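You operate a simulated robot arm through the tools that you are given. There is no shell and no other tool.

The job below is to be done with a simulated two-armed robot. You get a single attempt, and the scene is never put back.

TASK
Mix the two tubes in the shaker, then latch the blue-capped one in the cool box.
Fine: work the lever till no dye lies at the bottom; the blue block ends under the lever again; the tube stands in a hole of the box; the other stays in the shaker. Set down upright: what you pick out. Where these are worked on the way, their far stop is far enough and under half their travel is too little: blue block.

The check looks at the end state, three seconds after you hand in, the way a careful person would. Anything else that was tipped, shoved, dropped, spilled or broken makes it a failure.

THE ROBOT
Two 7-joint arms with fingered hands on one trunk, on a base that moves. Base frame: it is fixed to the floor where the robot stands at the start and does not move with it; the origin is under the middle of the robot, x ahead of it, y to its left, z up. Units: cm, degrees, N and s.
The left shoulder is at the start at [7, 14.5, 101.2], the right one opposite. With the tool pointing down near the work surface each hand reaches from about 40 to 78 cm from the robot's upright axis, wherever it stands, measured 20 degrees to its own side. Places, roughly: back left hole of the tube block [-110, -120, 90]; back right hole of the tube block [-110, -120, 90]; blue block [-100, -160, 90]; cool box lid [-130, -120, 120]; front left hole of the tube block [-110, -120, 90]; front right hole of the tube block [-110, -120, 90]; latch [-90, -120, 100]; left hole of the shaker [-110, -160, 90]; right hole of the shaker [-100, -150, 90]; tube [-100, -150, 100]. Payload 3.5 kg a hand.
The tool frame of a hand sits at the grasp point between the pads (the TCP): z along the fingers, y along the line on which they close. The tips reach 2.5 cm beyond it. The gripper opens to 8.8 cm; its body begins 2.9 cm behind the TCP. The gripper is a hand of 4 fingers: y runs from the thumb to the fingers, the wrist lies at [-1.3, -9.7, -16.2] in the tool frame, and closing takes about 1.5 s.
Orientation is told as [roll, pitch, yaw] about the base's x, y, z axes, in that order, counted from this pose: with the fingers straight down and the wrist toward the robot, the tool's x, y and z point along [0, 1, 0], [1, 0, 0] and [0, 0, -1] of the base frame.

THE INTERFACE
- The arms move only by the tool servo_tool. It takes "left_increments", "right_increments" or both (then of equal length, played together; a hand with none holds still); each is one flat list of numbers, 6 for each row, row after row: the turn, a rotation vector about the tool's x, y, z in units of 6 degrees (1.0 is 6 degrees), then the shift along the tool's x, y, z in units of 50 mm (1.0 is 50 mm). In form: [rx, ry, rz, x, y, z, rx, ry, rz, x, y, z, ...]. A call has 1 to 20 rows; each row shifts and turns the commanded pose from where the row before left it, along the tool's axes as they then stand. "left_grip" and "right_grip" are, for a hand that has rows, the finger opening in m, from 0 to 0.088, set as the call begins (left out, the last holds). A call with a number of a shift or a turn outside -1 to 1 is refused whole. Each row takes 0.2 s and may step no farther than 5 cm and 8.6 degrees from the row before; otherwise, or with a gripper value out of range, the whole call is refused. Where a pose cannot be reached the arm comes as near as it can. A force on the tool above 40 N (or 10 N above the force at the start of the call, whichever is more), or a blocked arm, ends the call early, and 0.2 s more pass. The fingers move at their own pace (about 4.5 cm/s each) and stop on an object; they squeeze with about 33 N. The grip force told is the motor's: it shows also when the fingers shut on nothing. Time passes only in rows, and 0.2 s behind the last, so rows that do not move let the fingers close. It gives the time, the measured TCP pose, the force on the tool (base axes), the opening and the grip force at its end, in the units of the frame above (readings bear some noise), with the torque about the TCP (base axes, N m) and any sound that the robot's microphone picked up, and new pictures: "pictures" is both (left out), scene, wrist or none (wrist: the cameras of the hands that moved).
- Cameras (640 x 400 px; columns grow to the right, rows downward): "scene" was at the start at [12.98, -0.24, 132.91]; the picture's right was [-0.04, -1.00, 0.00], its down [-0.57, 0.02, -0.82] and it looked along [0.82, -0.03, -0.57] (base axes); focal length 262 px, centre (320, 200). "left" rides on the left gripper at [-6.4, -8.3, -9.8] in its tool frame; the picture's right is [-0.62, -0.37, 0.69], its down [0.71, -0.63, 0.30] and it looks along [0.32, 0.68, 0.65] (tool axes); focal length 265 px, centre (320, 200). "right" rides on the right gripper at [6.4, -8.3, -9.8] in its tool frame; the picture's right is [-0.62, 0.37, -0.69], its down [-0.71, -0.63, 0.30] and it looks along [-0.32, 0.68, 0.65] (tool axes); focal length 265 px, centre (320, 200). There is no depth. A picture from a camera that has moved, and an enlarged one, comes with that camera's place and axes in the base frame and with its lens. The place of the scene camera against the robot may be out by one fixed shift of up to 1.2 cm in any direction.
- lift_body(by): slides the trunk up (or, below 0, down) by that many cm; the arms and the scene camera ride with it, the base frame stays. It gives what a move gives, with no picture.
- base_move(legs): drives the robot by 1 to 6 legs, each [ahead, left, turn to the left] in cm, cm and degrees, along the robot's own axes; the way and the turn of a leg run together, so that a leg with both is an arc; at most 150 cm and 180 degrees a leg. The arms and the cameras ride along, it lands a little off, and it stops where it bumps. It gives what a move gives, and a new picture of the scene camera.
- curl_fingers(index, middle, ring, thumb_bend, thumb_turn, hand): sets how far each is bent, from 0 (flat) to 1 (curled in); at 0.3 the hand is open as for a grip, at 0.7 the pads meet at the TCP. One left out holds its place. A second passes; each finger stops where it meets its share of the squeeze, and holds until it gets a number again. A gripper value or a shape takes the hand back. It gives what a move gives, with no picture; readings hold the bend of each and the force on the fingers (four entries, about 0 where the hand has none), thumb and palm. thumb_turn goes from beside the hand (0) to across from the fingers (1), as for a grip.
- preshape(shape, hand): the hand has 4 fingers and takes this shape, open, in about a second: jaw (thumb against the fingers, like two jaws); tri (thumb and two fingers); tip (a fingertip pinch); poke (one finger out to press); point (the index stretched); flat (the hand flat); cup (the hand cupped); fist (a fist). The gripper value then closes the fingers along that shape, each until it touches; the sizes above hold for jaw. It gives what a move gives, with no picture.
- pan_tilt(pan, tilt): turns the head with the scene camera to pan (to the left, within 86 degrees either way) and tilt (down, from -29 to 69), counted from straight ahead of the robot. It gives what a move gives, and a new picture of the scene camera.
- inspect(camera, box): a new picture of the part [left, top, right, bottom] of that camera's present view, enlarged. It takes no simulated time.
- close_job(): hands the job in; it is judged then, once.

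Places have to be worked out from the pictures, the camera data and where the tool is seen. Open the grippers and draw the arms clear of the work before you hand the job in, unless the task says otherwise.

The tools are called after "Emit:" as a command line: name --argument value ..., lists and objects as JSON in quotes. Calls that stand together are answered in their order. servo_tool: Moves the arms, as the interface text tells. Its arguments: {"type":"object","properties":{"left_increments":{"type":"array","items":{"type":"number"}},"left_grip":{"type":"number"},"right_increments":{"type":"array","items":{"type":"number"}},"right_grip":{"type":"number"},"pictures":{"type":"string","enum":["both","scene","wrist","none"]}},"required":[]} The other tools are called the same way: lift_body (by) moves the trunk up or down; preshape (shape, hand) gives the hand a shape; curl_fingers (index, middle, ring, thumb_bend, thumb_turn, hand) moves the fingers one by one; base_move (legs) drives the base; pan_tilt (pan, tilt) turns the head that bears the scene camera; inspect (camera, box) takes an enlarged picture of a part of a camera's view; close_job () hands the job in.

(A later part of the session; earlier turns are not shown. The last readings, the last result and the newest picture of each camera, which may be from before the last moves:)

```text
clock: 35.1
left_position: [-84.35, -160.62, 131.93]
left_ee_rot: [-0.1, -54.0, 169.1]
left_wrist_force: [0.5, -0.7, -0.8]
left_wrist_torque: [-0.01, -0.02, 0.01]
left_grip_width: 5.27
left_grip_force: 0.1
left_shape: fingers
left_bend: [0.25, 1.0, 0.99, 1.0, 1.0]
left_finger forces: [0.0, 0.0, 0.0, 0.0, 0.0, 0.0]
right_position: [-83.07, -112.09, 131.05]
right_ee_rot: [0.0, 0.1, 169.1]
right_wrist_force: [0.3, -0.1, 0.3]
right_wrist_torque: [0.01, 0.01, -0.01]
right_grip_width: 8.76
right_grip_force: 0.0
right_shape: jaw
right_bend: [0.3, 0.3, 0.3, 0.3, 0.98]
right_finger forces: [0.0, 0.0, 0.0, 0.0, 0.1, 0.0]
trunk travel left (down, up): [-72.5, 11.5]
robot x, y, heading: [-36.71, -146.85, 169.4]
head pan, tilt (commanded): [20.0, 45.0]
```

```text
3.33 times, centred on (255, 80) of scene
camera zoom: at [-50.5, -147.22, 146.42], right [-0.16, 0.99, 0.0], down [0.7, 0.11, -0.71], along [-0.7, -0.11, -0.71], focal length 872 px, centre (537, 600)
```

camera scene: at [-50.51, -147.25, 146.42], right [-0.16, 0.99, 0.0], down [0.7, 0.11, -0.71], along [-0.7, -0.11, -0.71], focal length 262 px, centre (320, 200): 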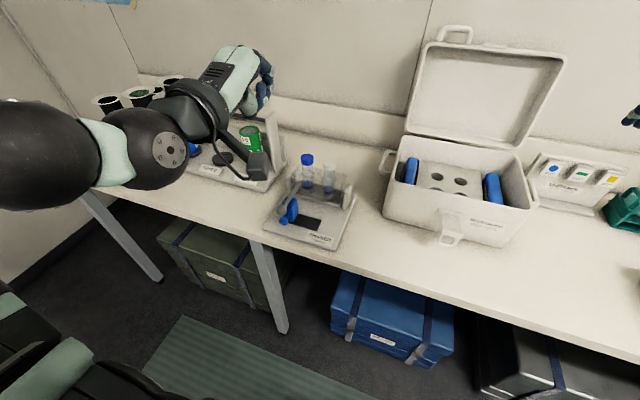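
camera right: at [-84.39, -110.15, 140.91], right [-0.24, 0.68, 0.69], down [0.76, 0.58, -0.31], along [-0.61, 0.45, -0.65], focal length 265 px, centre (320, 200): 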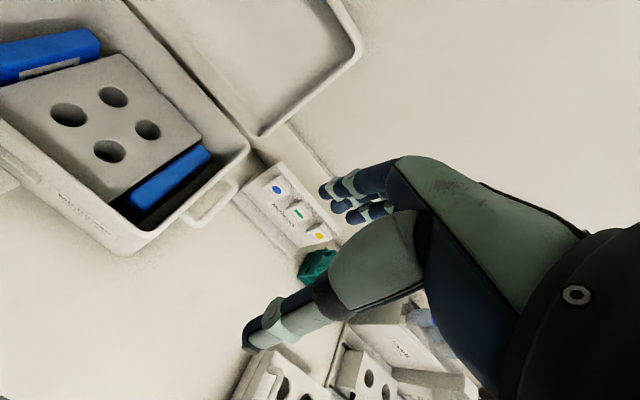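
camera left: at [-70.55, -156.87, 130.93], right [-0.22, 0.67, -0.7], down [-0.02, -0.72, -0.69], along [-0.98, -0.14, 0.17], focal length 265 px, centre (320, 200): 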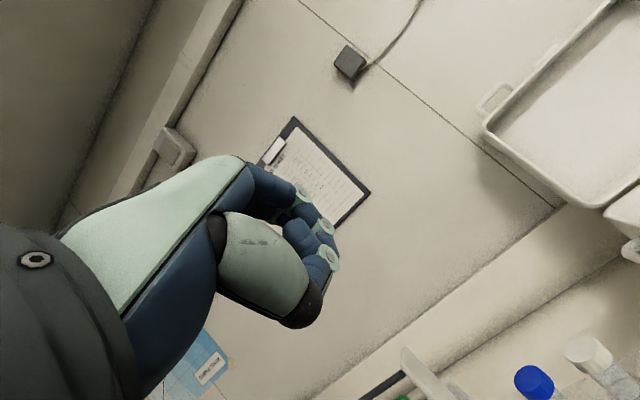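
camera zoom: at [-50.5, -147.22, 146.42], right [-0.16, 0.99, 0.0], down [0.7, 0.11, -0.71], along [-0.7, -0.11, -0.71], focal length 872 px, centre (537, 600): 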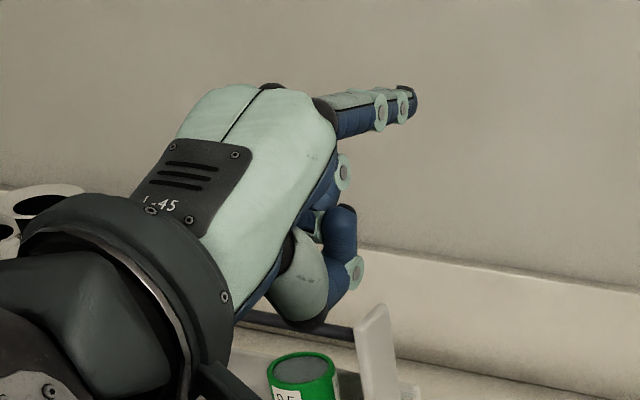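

The palm axis is itself ~45° from the tool axis, so a flat hand at small tool pitch already points forward-down. I go back to about -6° pitch and take the flat shape, so that nothing hangs beneath the fingers.

Emit:
servo_tool --left_increments '[1, 0, 0, 0, 0, 0, 1, 0, 0, 0, 0, 0, 1, 0, 0, 0, 0, 0, 1, 0, 0, 0, 0, 0, 1, 0, 0, 0, 0, 0, 1, 0, 0, 0, 0, 0, 1, 0, 0, 0, 0, 0, 1, 0, 0, 0, 0, 0]' --pictures "none"

Emit:
preshape --shape "flat" --hand "left"

Emit:
servo_tool --left_increments '[0, 0, 0, 0, 0, 0]' --pictures "both"

```text
clock: 36.9
left_position: [-84.53, -160.52, 131.88]
left_ee_rot: [0.0, -5.8, 169.2]
left_wrist_force: [-0.1, -0.6, 0.7]
left_wrist_torque: [-0.01, -0.01, -0.02]
left_grip_width: 5.25
left_grip_force: 0.0
left_shape: fingers
left_bend: [0.25, 1.0, 0.99, 1.0, 1.0]
left_finger forces: [0.1, 0.1, 0.1, 0.0, 0.0, 0.1]
right_position: [-83.07, -111.99, 130.97]
right_ee_rot: [0.1, 0.1, 169.1]
right_wrist_force: [0.0, 1.3, -0.1]
right_wrist_torque: [0.01, -0.03, -0.03]
right_grip_width: 8.77
right_grip_force: 0.2
right_shape: jaw
right_bend: [0.3, 0.3, 0.3, 0.3, 0.98]
right_finger forces: [0.1, 0.0, 0.0, 0.1, 0.0, 0.1]
trunk travel left (down, up): [-72.5, 11.5]
robot x, y, heading: [-36.83, -146.63, 169.3]
head pan, tilt (commanded): [20.0, 45.0]
```

```text
clock: 37.8
left_position: [-84.56, -160.61, 131.85]
left_ee_rot: [0.1, -6.0, 169.1]
left_wrist_force: [0.0, -0.1, 0.4]
left_wrist_torque: [-0.03, -0.03, 0.02]
left_grip_width: 8.07
left_grip_force: 0.0
left_shape: flat
left_bend: [0.0, 0.0, 0.0, 0.4, 0.0]
left_finger forces: [0.0, 0.0, 0.0, 0.0, 0.0, 0.0]
right_position: [-83.12, -112.1, 131.04]
right_ee_rot: [0.1, -0.1, 169.2]
right_wrist_force: [0.0, 0.1, 0.3]
right_wrist_torque: [-0.01, 0.01, 0.0]
right_grip_width: 8.76
right_grip_force: 0.2
right_shape: jaw
right_bend: [0.3, 0.3, 0.3, 0.3, 0.98]
right_finger forces: [0.0, 0.0, 0.0, 0.1, 0.0, 0.0]
trunk travel left (down, up): [-72.5, 11.5]
robot x, y, heading: [-36.91, -147.2, 169.3]
head pan, tilt (commanded): [20.0, 45.0]
```

```text
clock: 38.2
left_position: [-84.45, -160.54, 131.9]
left_ee_rot: [0.0, -6.0, 169.1]
left_wrist_force: [0.3, 0.3, 0.2]
left_wrist_torque: [-0.02, 0.0, -0.01]
left_grip_width: 8.04
left_grip_force: 0.1
left_shape: flat
left_bend: [0.0, 0.0, 0.0, 0.4, 0.0]
left_finger forces: [0.0, 0.1, 0.0, 0.0, 0.0, 0.0]
right_position: [-83.02, -112.17, 130.98]
right_ee_rot: [0.2, 0.1, 169.2]
right_wrist_force: [-0.2, -0.8, -0.4]
right_wrist_torque: [-0.01, -0.01, 0.0]
right_grip_width: 8.74
right_grip_force: 0.1
right_shape: jaw
right_bend: [0.3, 0.3, 0.3, 0.3, 0.98]
right_finger forces: [0.0, 0.0, 0.0, 0.0, 0.0, 0.0]
trunk travel left (down, up): [-72.5, 11.5]
robot x, y, heading: [-36.66, -146.95, 169.0]
head pan, tilt (commanded): [20.0, 45.0]
camera scene: at [-50.51, -147.21, 146.42], right [-0.16, 0.99, 0.0], down [0.7, 0.11, -0.71], along [-0.7, -0.11, -0.71], focal length 262 px, centre (320, 200)
camera left: at [-74.13, -156.15, 140.81], right [0.41, 0.55, -0.73], down [0.45, -0.81, -0.37], along [-0.8, -0.18, -0.58], focal length 265 px, centre (320, 200)
```

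scene: 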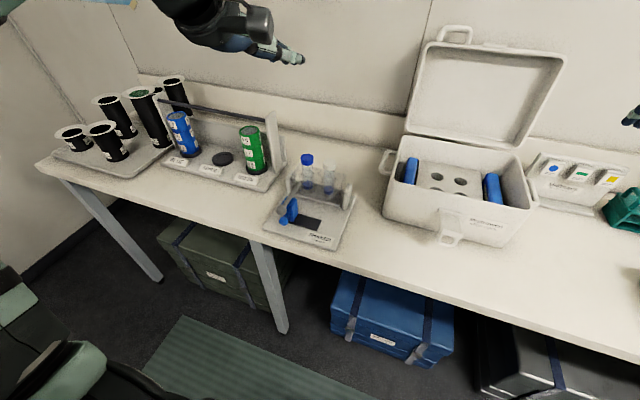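
left: 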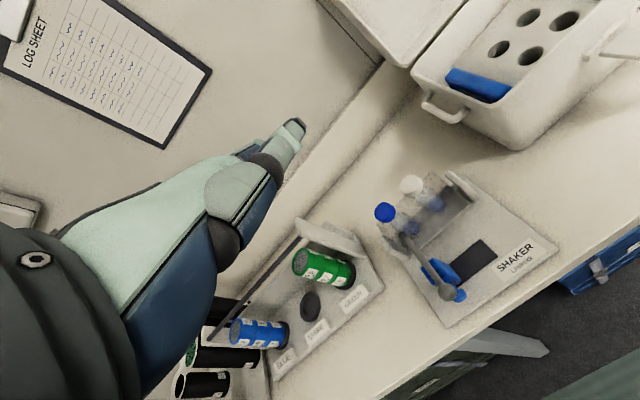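

Emit:
inspect --camera "left" --box '[150, 80, 350, 280]'

Emit:
inspect --camera "scene" --box '[170, 0, 320, 100]'

Emit:
inspect --camera "left" --box '[360, 160, 560, 330]'

```text
2.00 times, centred on (250, 180) of left
camera zoom: at [-74.13, -156.15, 140.81], right [0.41, 0.55, -0.73], down [0.45, -0.81, -0.37], along [-0.8, -0.18, -0.58], focal length 531 px, centre (460, 240)
```

zoom: 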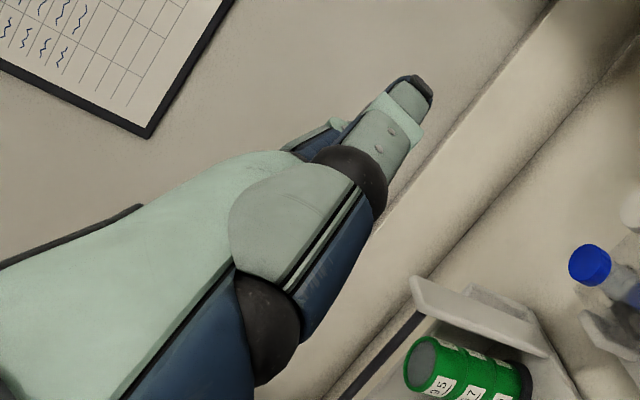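

```text
4.00 times, centred on (245, 50) of scene
camera zoom: at [-50.51, -147.21, 146.42], right [-0.16, 0.99, 0.0], down [0.7, 0.11, -0.71], along [-0.7, -0.11, -0.71], focal length 1046 px, centre (620, 800)
```

zoom: 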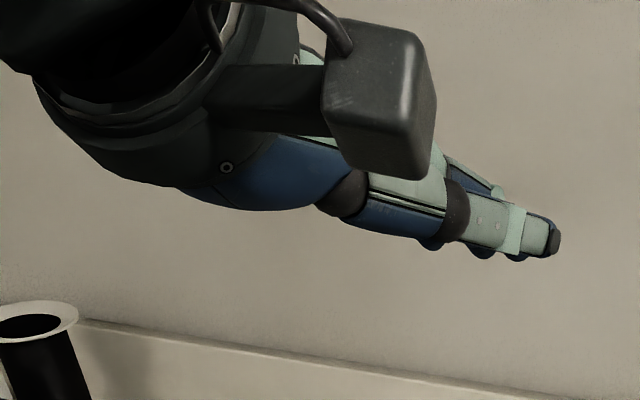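

```text
2.35 times, centred on (460, 245) of left
camera zoom: at [-74.13, -156.15, 140.81], right [0.41, 0.55, -0.73], down [0.45, -0.81, -0.37], along [-0.8, -0.18, -0.58], focal length 624 px, centre (-9, 94)
```

zoom: 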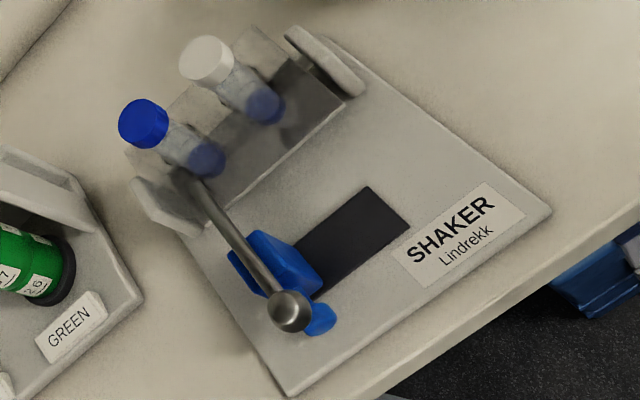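

Wrist-only stereo gives: ball ≈ (-91.9,-163.9,98.2), knob ≈ (-92.25,-163.6,93.3), white cap top ≈ (-104.3,-153.3,105.2), blue cap ≈ (-105.5,-159.4,105.2); so the scene camera reads ~1.2–1.6 cm too high. I turn the thumb under and leave only the index straight, so that it shows in the wrist camera.

Emit:
curl_fingers --hand "left" --index 0.05 --middle 0.95 --ring 0.95 --thumb_bend 0.9 --thumb_turn 1.0

Emit:
inspect --camera "left" --box '[150, 80, 400, 300]'

Emit:
inspect --camera "scene" --box '[170, 0, 340, 120]'

```text
clock: 39.2
left_position: [-84.45, -160.67, 131.91]
left_ee_rot: [-0.1, -6.0, 169.1]
left_wrist_force: [0.5, 0.3, -0.4]
left_wrist_torque: [-0.01, 0.02, 0.01]
left_grip_width: 4.03
left_grip_force: 0.1
left_shape: fingers
left_bend: [0.05, 0.95, 0.95, 0.9, 1.0]
left_finger forces: [0.1, 0.0, 0.0, 0.0, 0.0, 0.0]
right_position: [-83.14, -112.01, 131.03]
right_ee_rot: [0.0, 0.0, 169.1]
right_wrist_force: [0.5, -0.4, -0.7]
right_wrist_torque: [0.02, 0.01, -0.01]
right_grip_width: 8.76
right_grip_force: 0.1
right_shape: jaw
right_bend: [0.3, 0.3, 0.3, 0.3, 0.98]
right_finger forces: [0.0, 0.0, 0.0, 0.0, 0.0, 0.0]
trunk travel left (down, up): [-72.5, 11.5]
robot x, y, heading: [-36.52, -146.9, 169.1]
head pan, tilt (commanded): [20.0, 45.0]
```

```text
1.82 times, centred on (275, 190) of left
camera zoom: at [-74.13, -156.14, 140.81], right [0.41, 0.55, -0.73], down [0.45, -0.81, -0.37], along [-0.8, -0.18, -0.58], focal length 483 px, centre (402, 218)
```

zoom: 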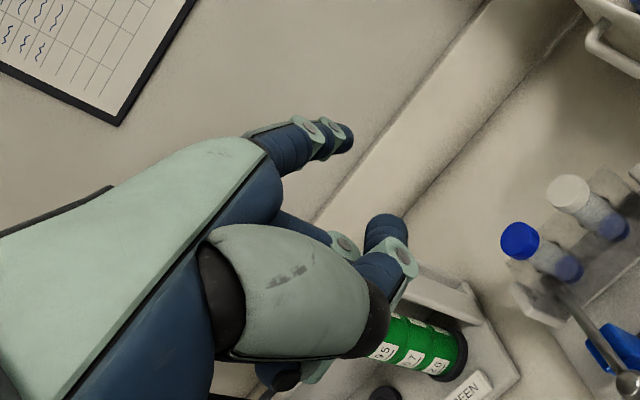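

```text
3.33 times, centred on (255, 60) of scene
camera zoom: at [-50.5, -147.22, 146.42], right [-0.16, 0.99, 0.0], down [0.7, 0.11, -0.71], along [-0.7, -0.11, -0.71], focal length 872 px, centre (537, 667)
```

zoom: 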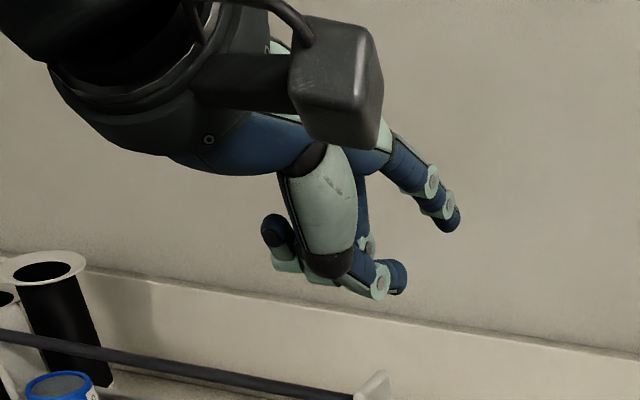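

The index tip sits at about tool (-0.4, 9.6, 1.4). I lower the hand to a waiting place left of and in front of the knob, tip still ~8 cm above it.

Emit:
servo_tool --left_increments '[0, 0, 0, 0.255, -0.187, 0.7475, 0, 0, 0, 0.255, -0.187, 0.7475, 0, 0, 0, 0.255, -0.187, 0.7475, 0, 0, 0, 0.255, -0.187, 0.7475, 0, 0, 0, 0.255, -0.187, 0.7475, 0, 0, 0, 0.255, -0.187, 0.7475, 0, 0, 0, 0.255, -0.187, 0.7475, 0, 0, 0, 0.255, -0.187, 0.7475]' --pictures "both"

```text
clock: 41.0
left_position: [-82.32, -171.74, 101.23]
left_ee_rot: [0.0, -5.9, 169.1]
left_wrist_force: [0.0, -0.6, -0.4]
left_wrist_torque: [0.01, 0.01, -0.01]
left_grip_width: 4.02
left_grip_force: 0.0
left_shape: fingers
left_bend: [0.05, 0.95, 0.95, 0.9, 1.0]
left_finger forces: [0.0, 0.1, 0.0, 0.0, 0.0, 0.1]
right_position: [-83.13, -112.31, 131.14]
right_ee_rot: [-0.1, 0.0, 169.1]
right_wrist_force: [0.4, -0.1, 0.1]
right_wrist_torque: [0.02, -0.01, 0.03]
right_grip_width: 8.76
right_grip_force: 0.0
right_shape: jaw
right_bend: [0.3, 0.3, 0.3, 0.3, 0.98]
right_finger forces: [0.1, 0.0, 0.0, 0.0, 0.0, 0.0]
trunk travel left (down, up): [-72.5, 11.5]
robot x, y, heading: [-36.6, -146.98, 169.1]
head pan, tilt (commanded): [20.0, 45.0]
camera scene: at [-50.54, -147.43, 146.42], right [-0.16, 0.99, 0.0], down [0.7, 0.11, -0.71], along [-0.7, -0.11, -0.71], focal length 262 px, centre (320, 200)
camera left: at [-71.96, -167.17, 110.13], right [0.41, 0.55, -0.73], down [0.45, -0.81, -0.37], along [-0.8, -0.18, -0.58], focal length 265 px, centre (320, 200)
```

scene: 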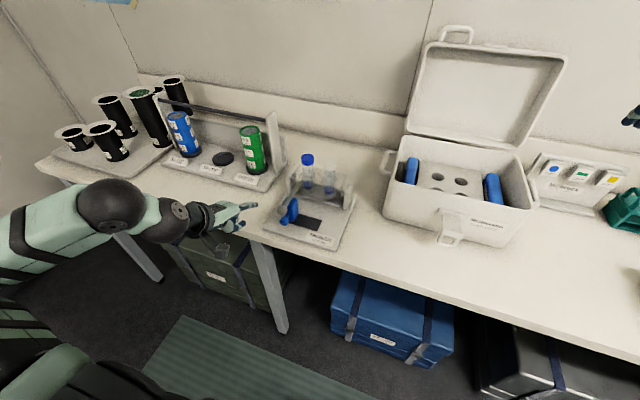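
left: 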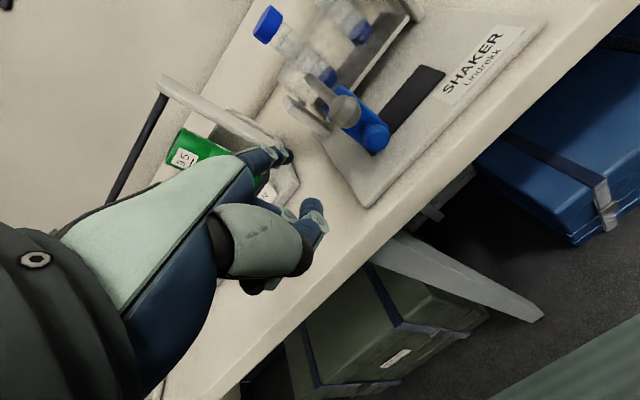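

Emit:
inspect --camera "left" --box '[200, 50, 450, 290]'

Emit:
inspect --camera "scene" --box '[190, 140, 360, 260]'

```text
1.67 times, centred on (325, 170) of left
camera zoom: at [-71.96, -167.17, 110.13], right [0.41, 0.55, -0.73], down [0.45, -0.81, -0.37], along [-0.8, -0.18, -0.58], focal length 442 px, centre (312, 250)
```

zoom: 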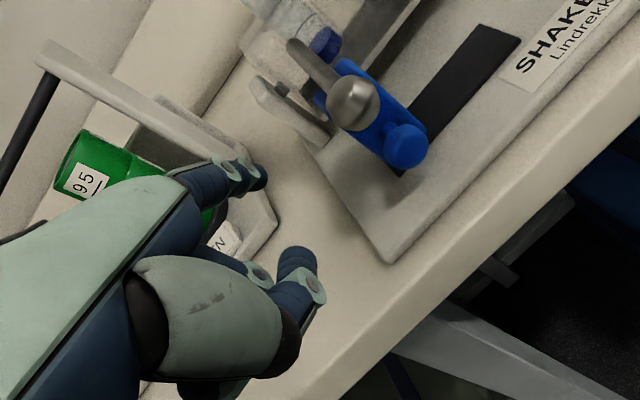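

```text
3.33 times, centred on (275, 200) of scene
camera zoom: at [-50.54, -147.43, 146.42], right [-0.16, 0.99, 0.0], down [0.7, 0.11, -0.71], along [-0.7, -0.11, -0.71], focal length 872 px, centre (470, 200)
```

zoom: 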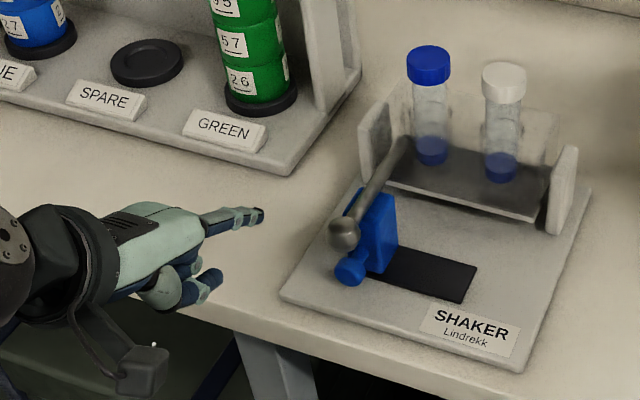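

Triangulated: index tip ≈ (-89.8,-169.1,101.6), knob ≈ (-91.9,-163.75,94.0), ball ≈ (-91.6,-163.85,98.6). I lower the tip by 8 cm and then bring it 3.6 cm forward, ending ~5 cm left of the knob.

Emit:
servo_tool --left_increments '[0, 0, 0, 0, -0.0418, 0.398, 0, 0, 0, 0, -0.0418, 0.398, 0, 0, 0, 0, -0.0418, 0.398, 0, 0, 0, 0, -0.0418, 0.398, 0, 0, 0, 0, 0.239, 0.025, 0, 0, 0, 0, 0.239, 0.025, 0, 0, 0, 0, 0.239, 0.025]' --pictures "both"

Emit:
inspect --camera "left" --box '[200, 50, 450, 290]'

Emit:
inspect --camera "scene" --box '[190, 140, 360, 260]'

```text
clock: 42.6
left_position: [-85.73, -170.83, 93.37]
left_ee_rot: [0.0, -5.9, 169.1]
left_wrist_force: [0.2, 0.2, -0.1]
left_wrist_torque: [0.0, -0.08, -0.03]
left_grip_width: 4.01
left_grip_force: 0.0
left_shape: fingers
left_bend: [0.05, 0.95, 0.95, 0.9, 1.0]
left_finger forces: [0.0, 0.0, 0.0, 0.0, 0.0, 0.0]
right_position: [-83.08, -112.13, 130.95]
right_ee_rot: [0.0, 0.1, 169.1]
right_wrist_force: [0.5, -0.1, -0.8]
right_wrist_torque: [-0.02, 0.03, 0.01]
right_grip_width: 8.78
right_grip_force: 0.0
right_shape: jaw
right_bend: [0.3, 0.3, 0.3, 0.3, 0.98]
right_finger forces: [0.0, 0.0, 0.0, 0.0, 0.0, 0.0]
trunk travel left (down, up): [-72.5, 11.5]
robot x, y, heading: [-36.63, -146.76, 168.9]
head pan, tilt (commanded): [20.0, 45.0]
camera scene: at [-50.56, -147.19, 146.41], right [-0.16, 0.99, 0.0], down [0.7, 0.11, -0.71], along [-0.7, -0.11, -0.71], focal length 262 px, centre (320, 200)
camera left: at [-75.39, -166.25, 102.34], right [0.41, 0.55, -0.73], down [0.45, -0.81, -0.37], along [-0.8, -0.18, -0.58], focal length 265 px, centre (320, 200)
```

scene: 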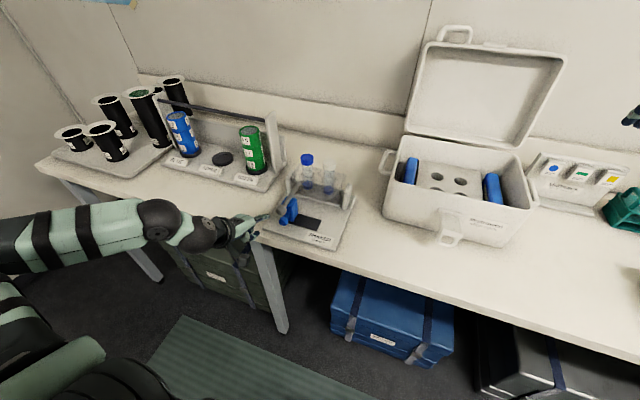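
left: 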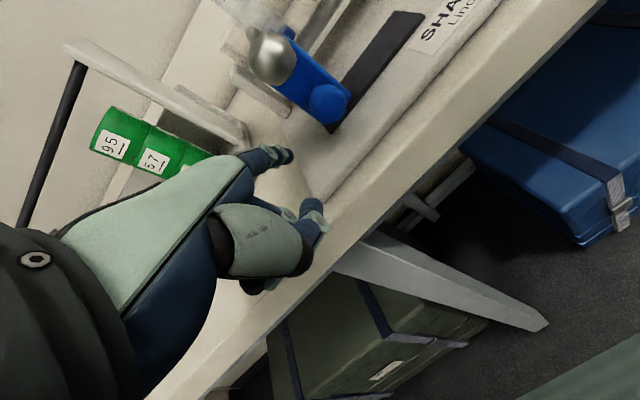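

```text
1.67 times, centred on (325, 170) of left
camera zoom: at [-75.39, -166.25, 102.34], right [0.41, 0.55, -0.73], down [0.45, -0.81, -0.37], along [-0.8, -0.18, -0.58], focal length 442 px, centre (312, 250)
```

zoom: 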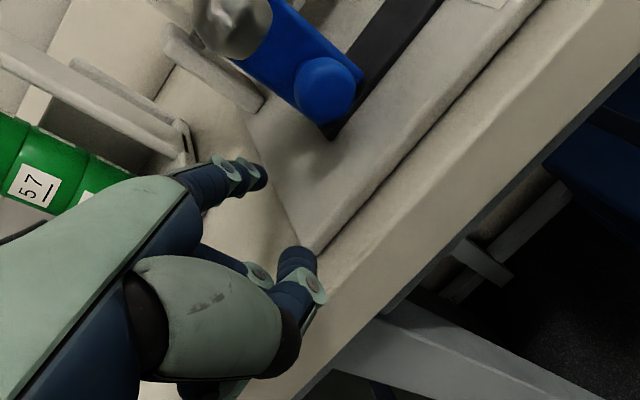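

```text
3.33 times, centred on (275, 200) of scene
camera zoom: at [-50.56, -147.19, 146.41], right [-0.16, 0.99, 0.0], down [0.7, 0.11, -0.71], along [-0.7, -0.11, -0.71], focal length 872 px, centre (470, 200)
```

zoom: 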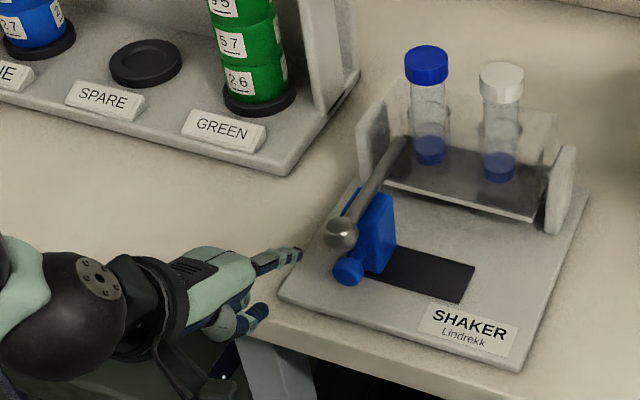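

The tip is now ~4.6 cm left of the knob at its height. I move it right in small rows to find contact.

Emit:
servo_tool --left_increments '[0, 0, 0, -0.2, 0, 0, 0, 0, 0, -0.2, 0, 0, 0, 0, 0, -0.2, 0, 0, 0, 0, 0, -0.1, 0, 0]' --pictures "both"

Emit:
inspect --camera "scene" --box '[190, 140, 360, 260]'

```text
clock: 43.6
left_position: [-85.16, -167.44, 93.28]
left_ee_rot: [-0.1, -6.0, 169.1]
left_wrist_force: [-0.2, -1.5, 0.3]
left_wrist_torque: [0.03, 0.04, 0.14]
left_grip_width: 4.01
left_grip_force: 0.6
left_shape: fingers
left_bend: [0.05, 0.95, 0.95, 0.9, 1.0]
left_finger forces: [1.7, 0.1, 0.0, 0.2, 0.0, 0.0]
right_position: [-83.05, -112.12, 130.96]
right_ee_rot: [0.0, 0.1, 169.1]
right_wrist_force: [0.8, -0.8, -0.2]
right_wrist_torque: [0.04, 0.01, 0.0]
right_grip_width: 8.78
right_grip_force: 0.1
right_shape: jaw
right_bend: [0.3, 0.3, 0.3, 0.3, 0.98]
right_finger forces: [0.1, 0.1, 0.0, 0.1, 0.1, 0.0]
trunk travel left (down, up): [-72.5, 11.5]
robot x, y, heading: [-36.68, -146.89, 169.1]
head pan, tilt (commanded): [20.0, 45.0]
camera scene: at [-50.52, -147.25, 146.42], right [-0.16, 0.99, 0.0], down [0.7, 0.11, -0.71], along [-0.7, -0.11, -0.71], focal length 262 px, centre (320, 200)
camera left: at [-74.74, -162.9, 102.32], right [0.41, 0.55, -0.73], down [0.45, -0.81, -0.37], along [-0.8, -0.18, -0.58], focal length 265 px, centre (320, 200)
```

scene: 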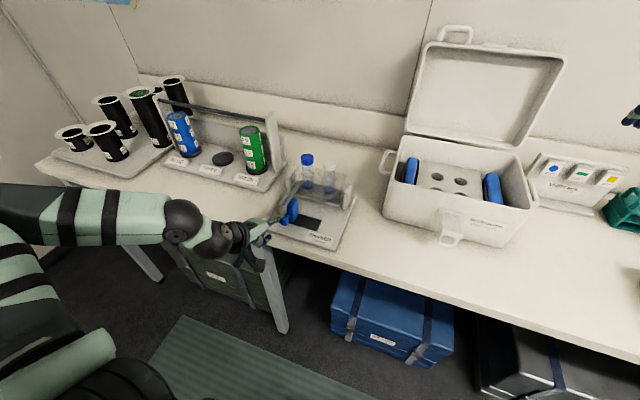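
left: 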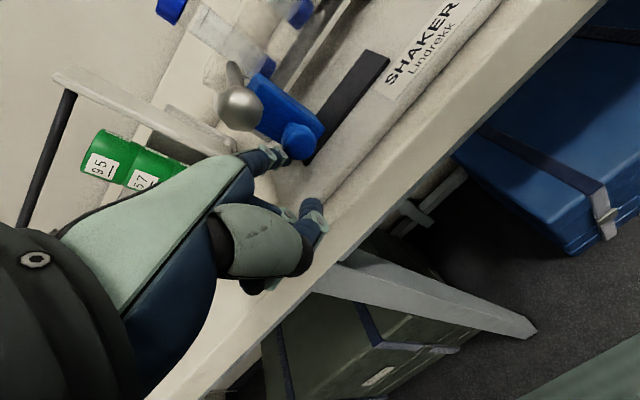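

```text
3.33 times, centred on (275, 200) of scene
camera zoom: at [-50.52, -147.25, 146.42], right [-0.16, 0.99, 0.0], down [0.7, 0.11, -0.71], along [-0.7, -0.11, -0.71], focal length 872 px, centre (470, 200)
```

zoom: 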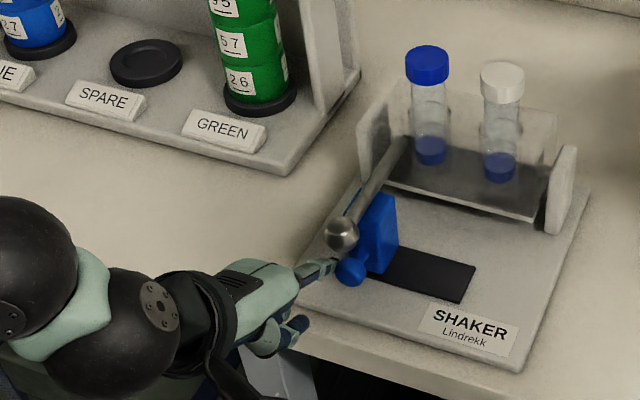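

The index has met the knob (1.7 N). I push on to the right.

Emit:
servo_tool --left_increments '[0, 0, 0, -0.15, 0, 0, 0, 0, 0, -0.15, 0, 0, 0, 0, 0, -0.15, 0, 0, 0, 0, 0, -0.15, 0, 0]' --pictures "both"

Emit:
inspect --camera "scene" --box '[190, 140, 360, 260]'

```text
clock: 44.6
left_position: [-84.61, -164.37, 93.44]
left_ee_rot: [0.0, -6.0, 169.1]
left_wrist_force: [-0.3, -1.0, -0.2]
left_wrist_torque: [0.01, -0.03, 0.05]
left_grip_width: 4.01
left_grip_force: 0.1
left_shape: fingers
left_bend: [0.05, 0.95, 0.95, 0.9, 1.0]
left_finger forces: [0.6, 0.1, 0.0, 0.0, 0.0, 0.0]
right_position: [-83.04, -112.05, 131.02]
right_ee_rot: [0.2, 0.0, 169.2]
right_wrist_force: [0.3, -0.4, 0.3]
right_wrist_torque: [0.0, -0.03, 0.02]
right_grip_width: 8.74
right_grip_force: 0.1
right_shape: jaw
right_bend: [0.3, 0.3, 0.3, 0.3, 0.98]
right_finger forces: [0.0, 0.0, 0.0, 0.0, 0.1, 0.0]
trunk travel left (down, up): [-72.5, 11.5]
robot x, y, heading: [-36.59, -146.87, 169.0]
head pan, tilt (commanded): [20.0, 45.0]
camera scene: at [-50.53, -147.14, 146.42], right [-0.16, 0.99, 0.0], down [0.7, 0.11, -0.71], along [-0.7, -0.11, -0.71], focal length 262 px, centre (320, 200)
camera left: at [-74.16, -159.86, 102.34], right [0.41, 0.55, -0.73], down [0.45, -0.81, -0.37], along [-0.8, -0.18, -0.58], focal length 265 px, centre (320, 200)
```

scene: 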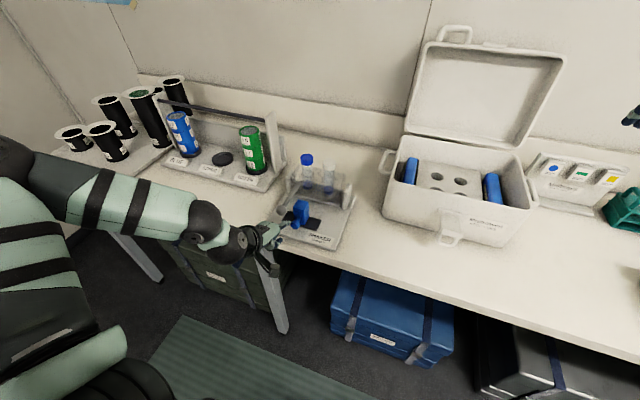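
left: 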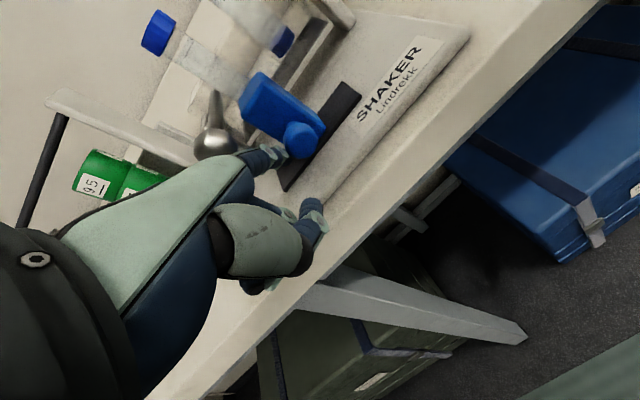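

```text
3.33 times, centred on (275, 200) of scene
camera zoom: at [-50.53, -147.14, 146.42], right [-0.16, 0.99, 0.0], down [0.7, 0.11, -0.71], along [-0.7, -0.11, -0.71], focal length 872 px, centre (470, 200)
```

zoom: 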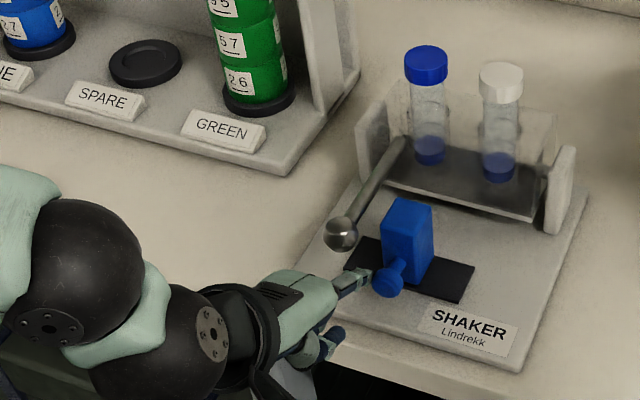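

The block slides well; about 3 cm remain to the right end of its track. I push on until the stop.

Emit:
servo_tool --left_increments '[0, 0, 0, -0.12, 0, 0, 0, 0, 0, -0.12, 0, 0, 0, 0, 0, -0.12, 0, 0, 0, 0, 0, -0.1, 0, 0, 0, 0, 0, -0.1, 0, 0, 0, 0, 0, -0.06, 0, 0]' --pictures "both"

Emit:
inspect --camera "scene" --box '[190, 140, 360, 260]'

```text
clock: 46.0
left_position: [-83.89, -161.4, 93.36]
left_ee_rot: [0.0, -5.8, 169.1]
left_wrist_force: [0.3, -0.8, 0.3]
left_wrist_torque: [0.01, 0.04, -0.01]
left_grip_width: 4.0
left_grip_force: 0.2
left_shape: fingers
left_bend: [0.05, 0.95, 0.95, 0.9, 1.0]
left_finger forces: [0.2, 0.1, 0.0, 0.0, 0.1, 0.1]
right_position: [-83.04, -111.86, 130.99]
right_ee_rot: [0.1, 0.0, 169.0]
right_wrist_force: [-0.6, 0.4, 0.5]
right_wrist_torque: [-0.01, -0.01, 0.02]
right_grip_width: 8.78
right_grip_force: 0.1
right_shape: jaw
right_bend: [0.3, 0.3, 0.3, 0.3, 0.98]
right_finger forces: [0.1, 0.0, 0.1, 0.0, 0.1, 0.1]
trunk travel left (down, up): [-72.5, 11.5]
robot x, y, heading: [-36.7, -146.53, 169.0]
head pan, tilt (commanded): [20.0, 45.0]
camera scene: at [-50.51, -147.2, 146.42], right [-0.16, 0.99, 0.0], down [0.7, 0.11, -0.71], along [-0.7, -0.11, -0.71], focal length 262 px, centre (320, 200)
camera left: at [-73.47, -156.93, 102.32], right [0.41, 0.55, -0.73], down [0.45, -0.81, -0.37], along [-0.8, -0.18, -0.58], focal length 265 px, centre (320, 200)
```

scene: 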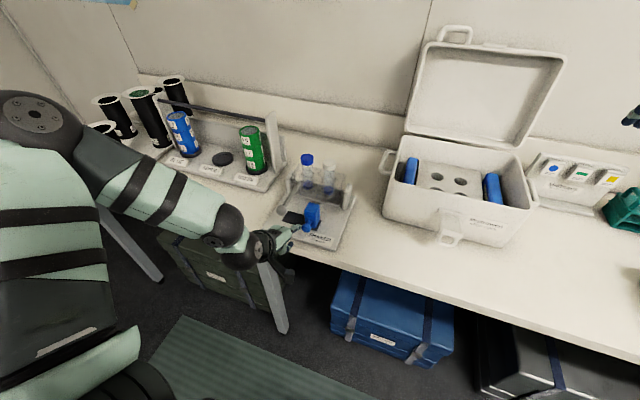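
left: 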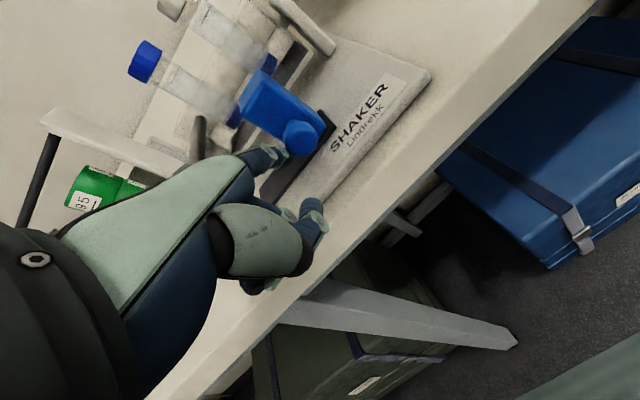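

```text
3.33 times, centred on (275, 200) of scene
camera zoom: at [-50.51, -147.2, 146.42], right [-0.16, 0.99, 0.0], down [0.7, 0.11, -0.71], along [-0.7, -0.11, -0.71], focal length 872 px, centre (470, 200)
```

zoom: 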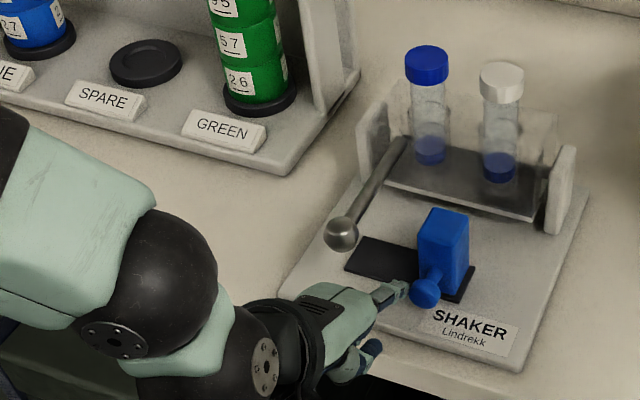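

The block is nearly at the end of its track. I press on in 3 mm rows to feel the stop.

Emit:
servo_tool --left_increments '[0, 0, 0, -0.06, 0, 0, 0, 0, 0, -0.06, 0, 0, 0, 0, 0, -0.06, 0, 0]' --pictures "none"

Emit:
inspect --camera "scene" --box '[230, 160, 360, 260]'

```text
clock: 46.8
left_position: [-83.72, -160.73, 93.36]
left_ee_rot: [0.0, -5.9, 169.2]
left_wrist_force: [-1.6, -4.6, 0.9]
left_wrist_torque: [0.04, 0.02, 0.37]
left_grip_width: 4.02
left_grip_force: 2.5
left_shape: fingers
left_bend: [0.05, 0.95, 0.95, 0.9, 1.0]
left_finger forces: [5.0, 0.0, 0.0, 0.0, 0.0, 0.0]
right_position: [-82.95, -112.21, 131.07]
right_ee_rot: [0.1, 0.0, 169.1]
right_wrist_force: [-0.7, 0.3, 0.4]
right_wrist_torque: [-0.02, -0.01, -0.04]
right_grip_width: 8.73
right_grip_force: 0.0
right_shape: jaw
right_bend: [0.3, 0.3, 0.3, 0.3, 0.98]
right_finger forces: [0.0, 0.0, 0.0, 0.0, 0.0, 0.0]
trunk travel left (down, up): [-72.5, 11.5]
robot x, y, heading: [-36.55, -147.05, 169.2]
head pan, tilt (commanded): [20.0, 45.0]
```

```text
4.00 times, centred on (295, 210) of scene
camera zoom: at [-50.53, -147.36, 146.42], right [-0.16, 0.99, 0.0], down [0.7, 0.11, -0.71], along [-0.7, -0.11, -0.71], focal length 1046 px, centre (420, 160)
```

zoom: 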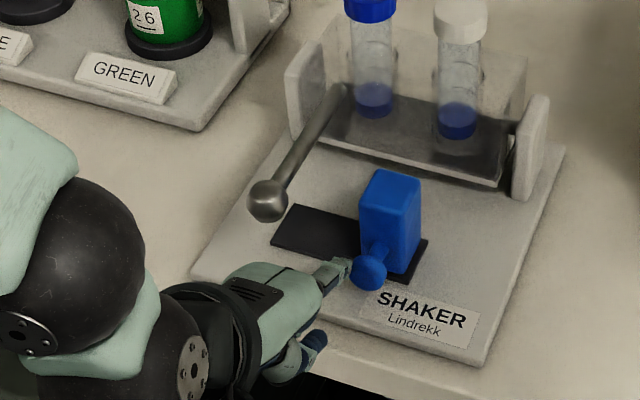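

Finger force rose to 5 N with no further motion: the block is at its far stop. I withdraw the finger to the left a little, back and up.

Emit:
servo_tool --left_increments '[0, 0, 0, 0.1, 0, 0, 0, 0, 0, 0.1, -0.2, 0, 0, 0, 0, 0, -0.6, 0, 0, 0, 0, 0, -0.6, 0, 0, 0, 0, 0, -0.6, -0.2, 0, 0, 0, 0, 0, -0.9, 0, 0, 0, 0, 0, -0.9, 0, 0, 0, 0, 0, -0.9]' --pictures "scene"

Emit:
preshape --shape "jaw" --hand "left"

Emit:
inspect --camera "scene" --box '[230, 140, 360, 260]'

```text
clock: 48.6
left_position: [-82.09, -163.6, 104.07]
left_ee_rot: [0.0, -5.9, 169.1]
left_wrist_force: [0.5, -0.2, 0.9]
left_wrist_torque: [0.06, -0.02, 0.0]
left_grip_width: 4.0
left_grip_force: 0.1
left_shape: fingers
left_bend: [0.05, 0.95, 0.95, 0.9, 1.0]
left_finger forces: [0.0, 0.0, 0.0, 0.0, 0.0, 0.1]
left hand out of reach, approached as far as the arm can: row 3, 4, 5, 6, 7
right_position: [-82.93, -112.02, 131.19]
right_ee_rot: [0.1, -0.1, 169.1]
right_wrist_force: [-0.1, 0.8, -0.5]
right_wrist_torque: [0.0, -0.01, 0.01]
right_grip_width: 8.77
right_grip_force: 0.1
right_shape: jaw
right_bend: [0.3, 0.3, 0.3, 0.3, 0.98]
right_finger forces: [0.0, 0.0, 0.0, 0.0, 0.0, 0.0]
trunk travel left (down, up): [-72.5, 11.5]
robot x, y, heading: [-37.05, -146.99, 169.0]
head pan, tilt (commanded): [20.0, 45.0]
camera scene: at [-50.39, -147.16, 146.43], right [-0.16, 0.99, 0.0], down [0.7, 0.11, -0.71], along [-0.7, -0.11, -0.71], focal length 262 px, centre (320, 200)
```

scene: 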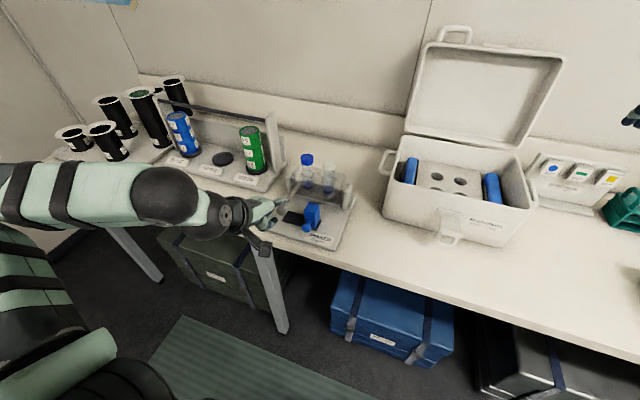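

```text
clock: 49.5
left_position: [-82.15, -163.5, 103.97]
left_ee_rot: [-0.1, -5.9, 169.1]
left_wrist_force: [0.6, -0.5, 0.4]
left_wrist_torque: [-0.02, 0.0, -0.01]
left_grip_width: 8.78
left_grip_force: 0.0
left_shape: jaw
left_bend: [0.3, 0.3, 0.3, 0.3, 0.98]
left_finger forces: [0.0, 0.0, 0.0, 0.0, 0.1, 0.0]
right_position: [-83.08, -112.14, 130.93]
right_ee_rot: [0.2, 0.0, 169.0]
right_wrist_force: [0.3, -0.2, -0.4]
right_wrist_torque: [0.03, -0.03, 0.01]
right_grip_width: 8.74
right_grip_force: 0.1
right_shape: jaw
right_bend: [0.3, 0.3, 0.3, 0.3, 0.98]
right_finger forces: [0.1, 0.0, 0.0, 0.0, 0.0, 0.0]
trunk travel left (down, up): [-72.5, 11.5]
robot x, y, heading: [-36.57, -146.88, 169.0]
head pan, tilt (commanded): [20.0, 45.0]
```

```text
3.33 times, centred on (295, 200) of scene
camera zoom: at [-50.52, -147.23, 146.42], right [-0.16, 0.99, 0.0], down [0.7, 0.11, -0.71], along [-0.7, -0.11, -0.71], focal length 872 px, centre (403, 200)
```

zoom: 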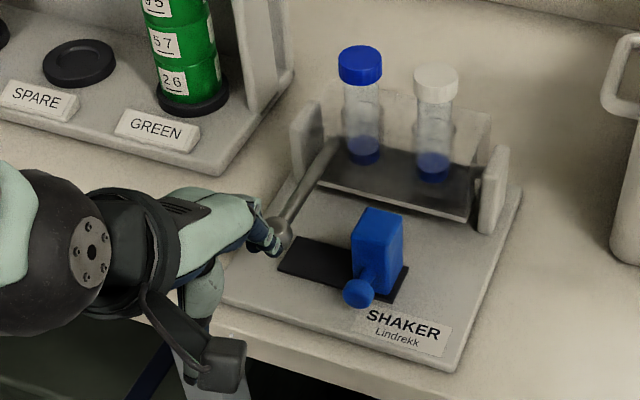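

The hand could not retreat quite as far as asked, but nothing was touched. I raise it a little with the jaw closing, to use the closed fingertips as a presser, and check where it really is.

Emit:
servo_tool --left_increments '[0, 0, 0, 0, 0.06, -0.6, 0, 0, 0, 0, 0.06, -0.6, 0, 0, 0, 0, 0, 0, 0, 0, 0, 0, 0, 0, 0, 0, 0, 0, 0, 0, 0, 0, 0, 0, 0, 0]' --left_grip 0.0 --pictures "none"

```text
clock: 50.9
left_position: [-81.74, -163.7, 110.05]
left_ee_rot: [0.0, -6.0, 169.1]
left_wrist_force: [-0.2, -0.3, 0.1]
left_wrist_torque: [0.02, 0.01, 0.0]
left_grip_width: 0.02
left_grip_force: 27.0
left_shape: jaw
left_bend: [0.7, 0.7, 0.7, 0.36, 1.0]
left_finger forces: [0.0, 0.0, 0.1, 0.0, 0.1, 0.0]
right_position: [-83.13, -112.2, 131.01]
right_ee_rot: [0.1, 0.0, 169.1]
right_wrist_force: [0.1, 0.2, 0.1]
right_wrist_torque: [0.0, 0.0, 0.04]
right_grip_width: 8.76
right_grip_force: 0.0
right_shape: jaw
right_bend: [0.3, 0.3, 0.3, 0.3, 0.98]
right_finger forces: [0.0, 0.0, 0.0, 0.1, 0.1, 0.0]
trunk travel left (down, up): [-72.5, 11.5]
robot x, y, heading: [-36.78, -147.29, 169.1]
head pan, tilt (commanded): [20.0, 45.0]
```

The move starts from the measured pose, good. I level the pitch and bring the closed fingertips above the ball.

Emit:
servo_tool --left_increments '[1, 0, 0, 0, 0, 0, 0, 0, 0, 0.133, 0.643, 0.067, 0, 0, 0, 0.133, 0.643, 0.067, 0, 0, 0, 0.133, 0.643, 0.067]' --pictures "both"

Emit:
inspect --camera "scene" --box '[210, 110, 360, 260]'

Emit:
inspect --camera "left" --box '[200, 80, 450, 330]'

```text
clock: 51.9
left_position: [-91.99, -163.52, 108.86]
left_ee_rot: [0.2, 0.1, 169.0]
left_wrist_force: [-0.5, 0.4, -0.4]
left_wrist_torque: [0.03, -0.01, 0.01]
left_grip_width: 0.0
left_grip_force: 33.1
left_shape: jaw
left_bend: [0.7, 0.7, 0.7, 0.74, 1.0]
left_finger forces: [0.0, 0.0, 0.1, 0.0, 0.0, 0.1]
right_position: [-83.04, -112.04, 130.88]
right_ee_rot: [0.1, 0.2, 169.1]
right_wrist_force: [0.1, 0.7, -0.4]
right_wrist_torque: [-0.04, -0.02, 0.0]
right_grip_width: 8.76
right_grip_force: 0.0
right_shape: jaw
right_bend: [0.3, 0.3, 0.3, 0.3, 0.98]
right_finger forces: [0.1, 0.0, 0.1, 0.0, 0.0, 0.0]
trunk travel left (down, up): [-72.5, 11.5]
robot x, y, heading: [-36.83, -147.27, 169.1]
head pan, tilt (commanded): [20.0, 45.0]
camera scene: at [-50.64, -147.12, 146.41], right [-0.16, 0.99, 0.0], down [0.7, 0.11, -0.71], along [-0.7, -0.11, -0.71], focal length 262 px, centre (320, 200)
camera left: at [-82.62, -158.91, 118.68], right [0.48, 0.54, -0.69], down [0.48, -0.82, -0.3], along [-0.73, -0.19, -0.65], focal length 265 px, centre (320, 200)
```

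scene: 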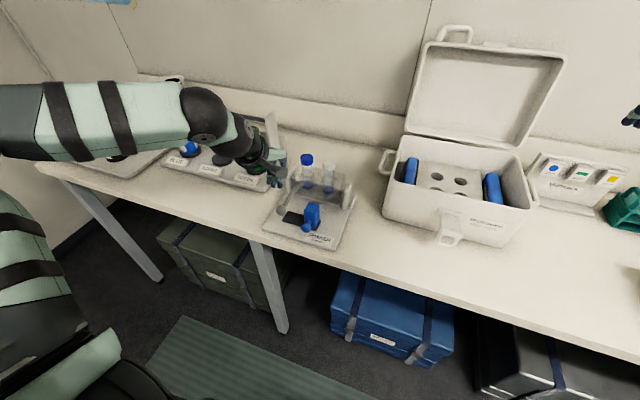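
left: 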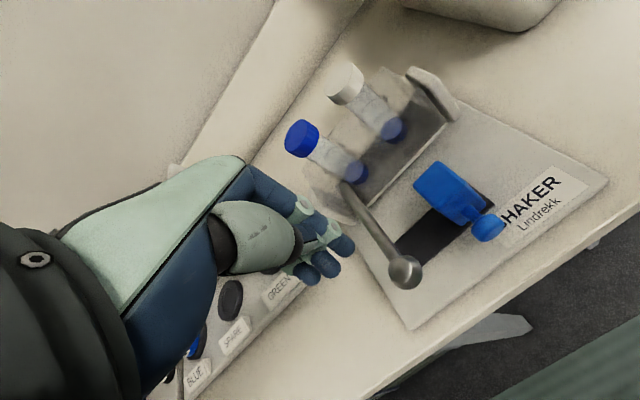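

```text
2.67 times, centred on (285, 185) of scene
camera zoom: at [-50.64, -147.12, 146.41], right [-0.16, 0.99, 0.0], down [0.7, 0.11, -0.71], along [-0.7, -0.11, -0.71], focal length 698 px, centre (413, 240)
```

zoom: 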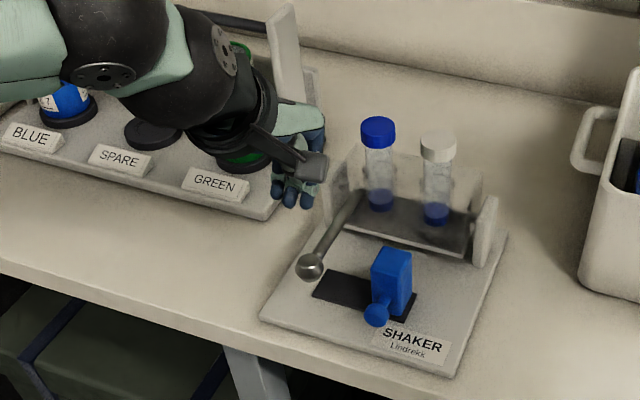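

```text
1.60 times, centred on (325, 205) of left
camera zoom: at [-82.62, -158.91, 118.68], right [0.48, 0.54, -0.69], down [0.48, -0.82, -0.3], along [-0.73, -0.19, -0.65], focal length 425 px, centre (312, 192)
```

zoom: 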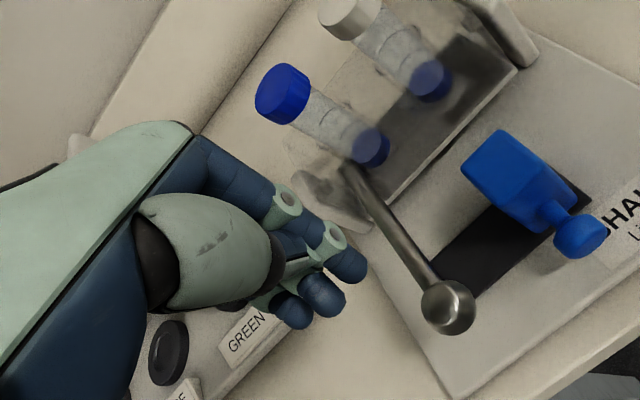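

The ball is confirmed at ≈ (-92.0,-163.85,98.5), directly beneath the fingertips. I lower slowly until contact and a little beyond.

Emit:
servo_tool --left_increments '[0, 0, 0, 0.06, 0, 0.3, 0, 0, 0, 0, 0, 0.3, 0, 0, 0, 0, 0, 0.3, 0, 0, 0, 0, 0, 0.2, 0, 0, 0, 0, 0, 0.2]' --pictures "both"

```text
clock: 53.1
left_position: [-91.87, -163.98, 102.32]
left_ee_rot: [0.0, -0.1, 169.1]
left_wrist_force: [0.5, 0.4, 0.1]
left_wrist_torque: [-0.03, -0.01, 0.01]
left_grip_width: 0.0
left_grip_force: 33.0
left_shape: jaw
left_bend: [0.7, 0.7, 0.7, 0.75, 1.0]
left_finger forces: [0.0, 0.0, 0.0, 0.1, 0.0, 0.0]
right_position: [-83.07, -112.0, 131.04]
right_ee_rot: [0.1, -0.1, 169.1]
right_wrist_force: [0.1, 0.1, 0.2]
right_wrist_torque: [-0.03, 0.01, -0.04]
right_grip_width: 8.75
right_grip_force: 0.0
right_shape: jaw
right_bend: [0.3, 0.3, 0.3, 0.3, 0.98]
right_finger forces: [0.1, 0.0, 0.0, 0.0, 0.0, 0.0]
trunk travel left (down, up): [-72.5, 11.5]
robot x, y, heading: [-36.57, -146.9, 169.0]
head pan, tilt (commanded): [20.0, 45.0]
camera scene: at [-50.55, -147.21, 146.42], right [-0.16, 0.99, 0.0], down [0.7, 0.11, -0.71], along [-0.7, -0.11, -0.71], focal length 262 px, centre (320, 200)
camera left: at [-82.38, -159.23, 112.17], right [0.48, 0.54, -0.69], down [0.48, -0.82, -0.3], along [-0.73, -0.19, -0.65], focal length 265 px, centre (320, 200)
```

scene: 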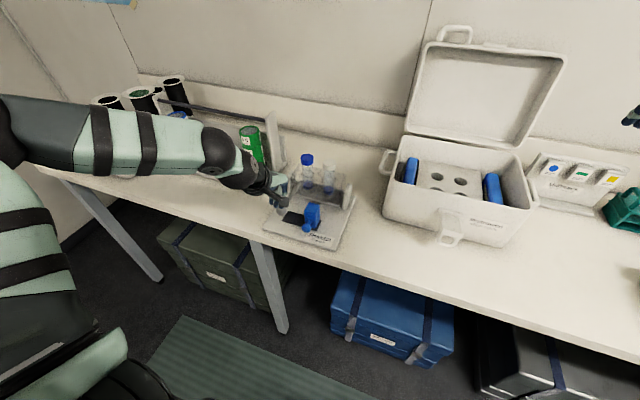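
left: 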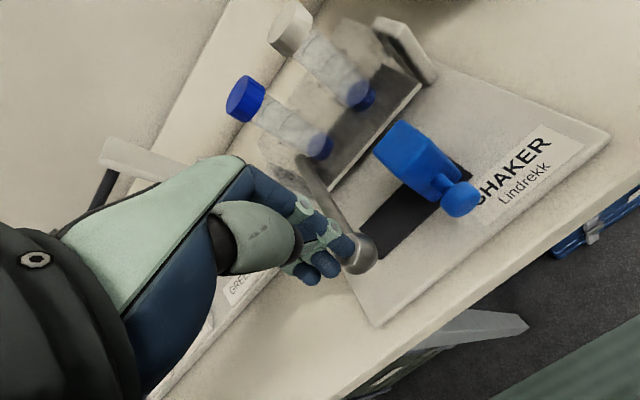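

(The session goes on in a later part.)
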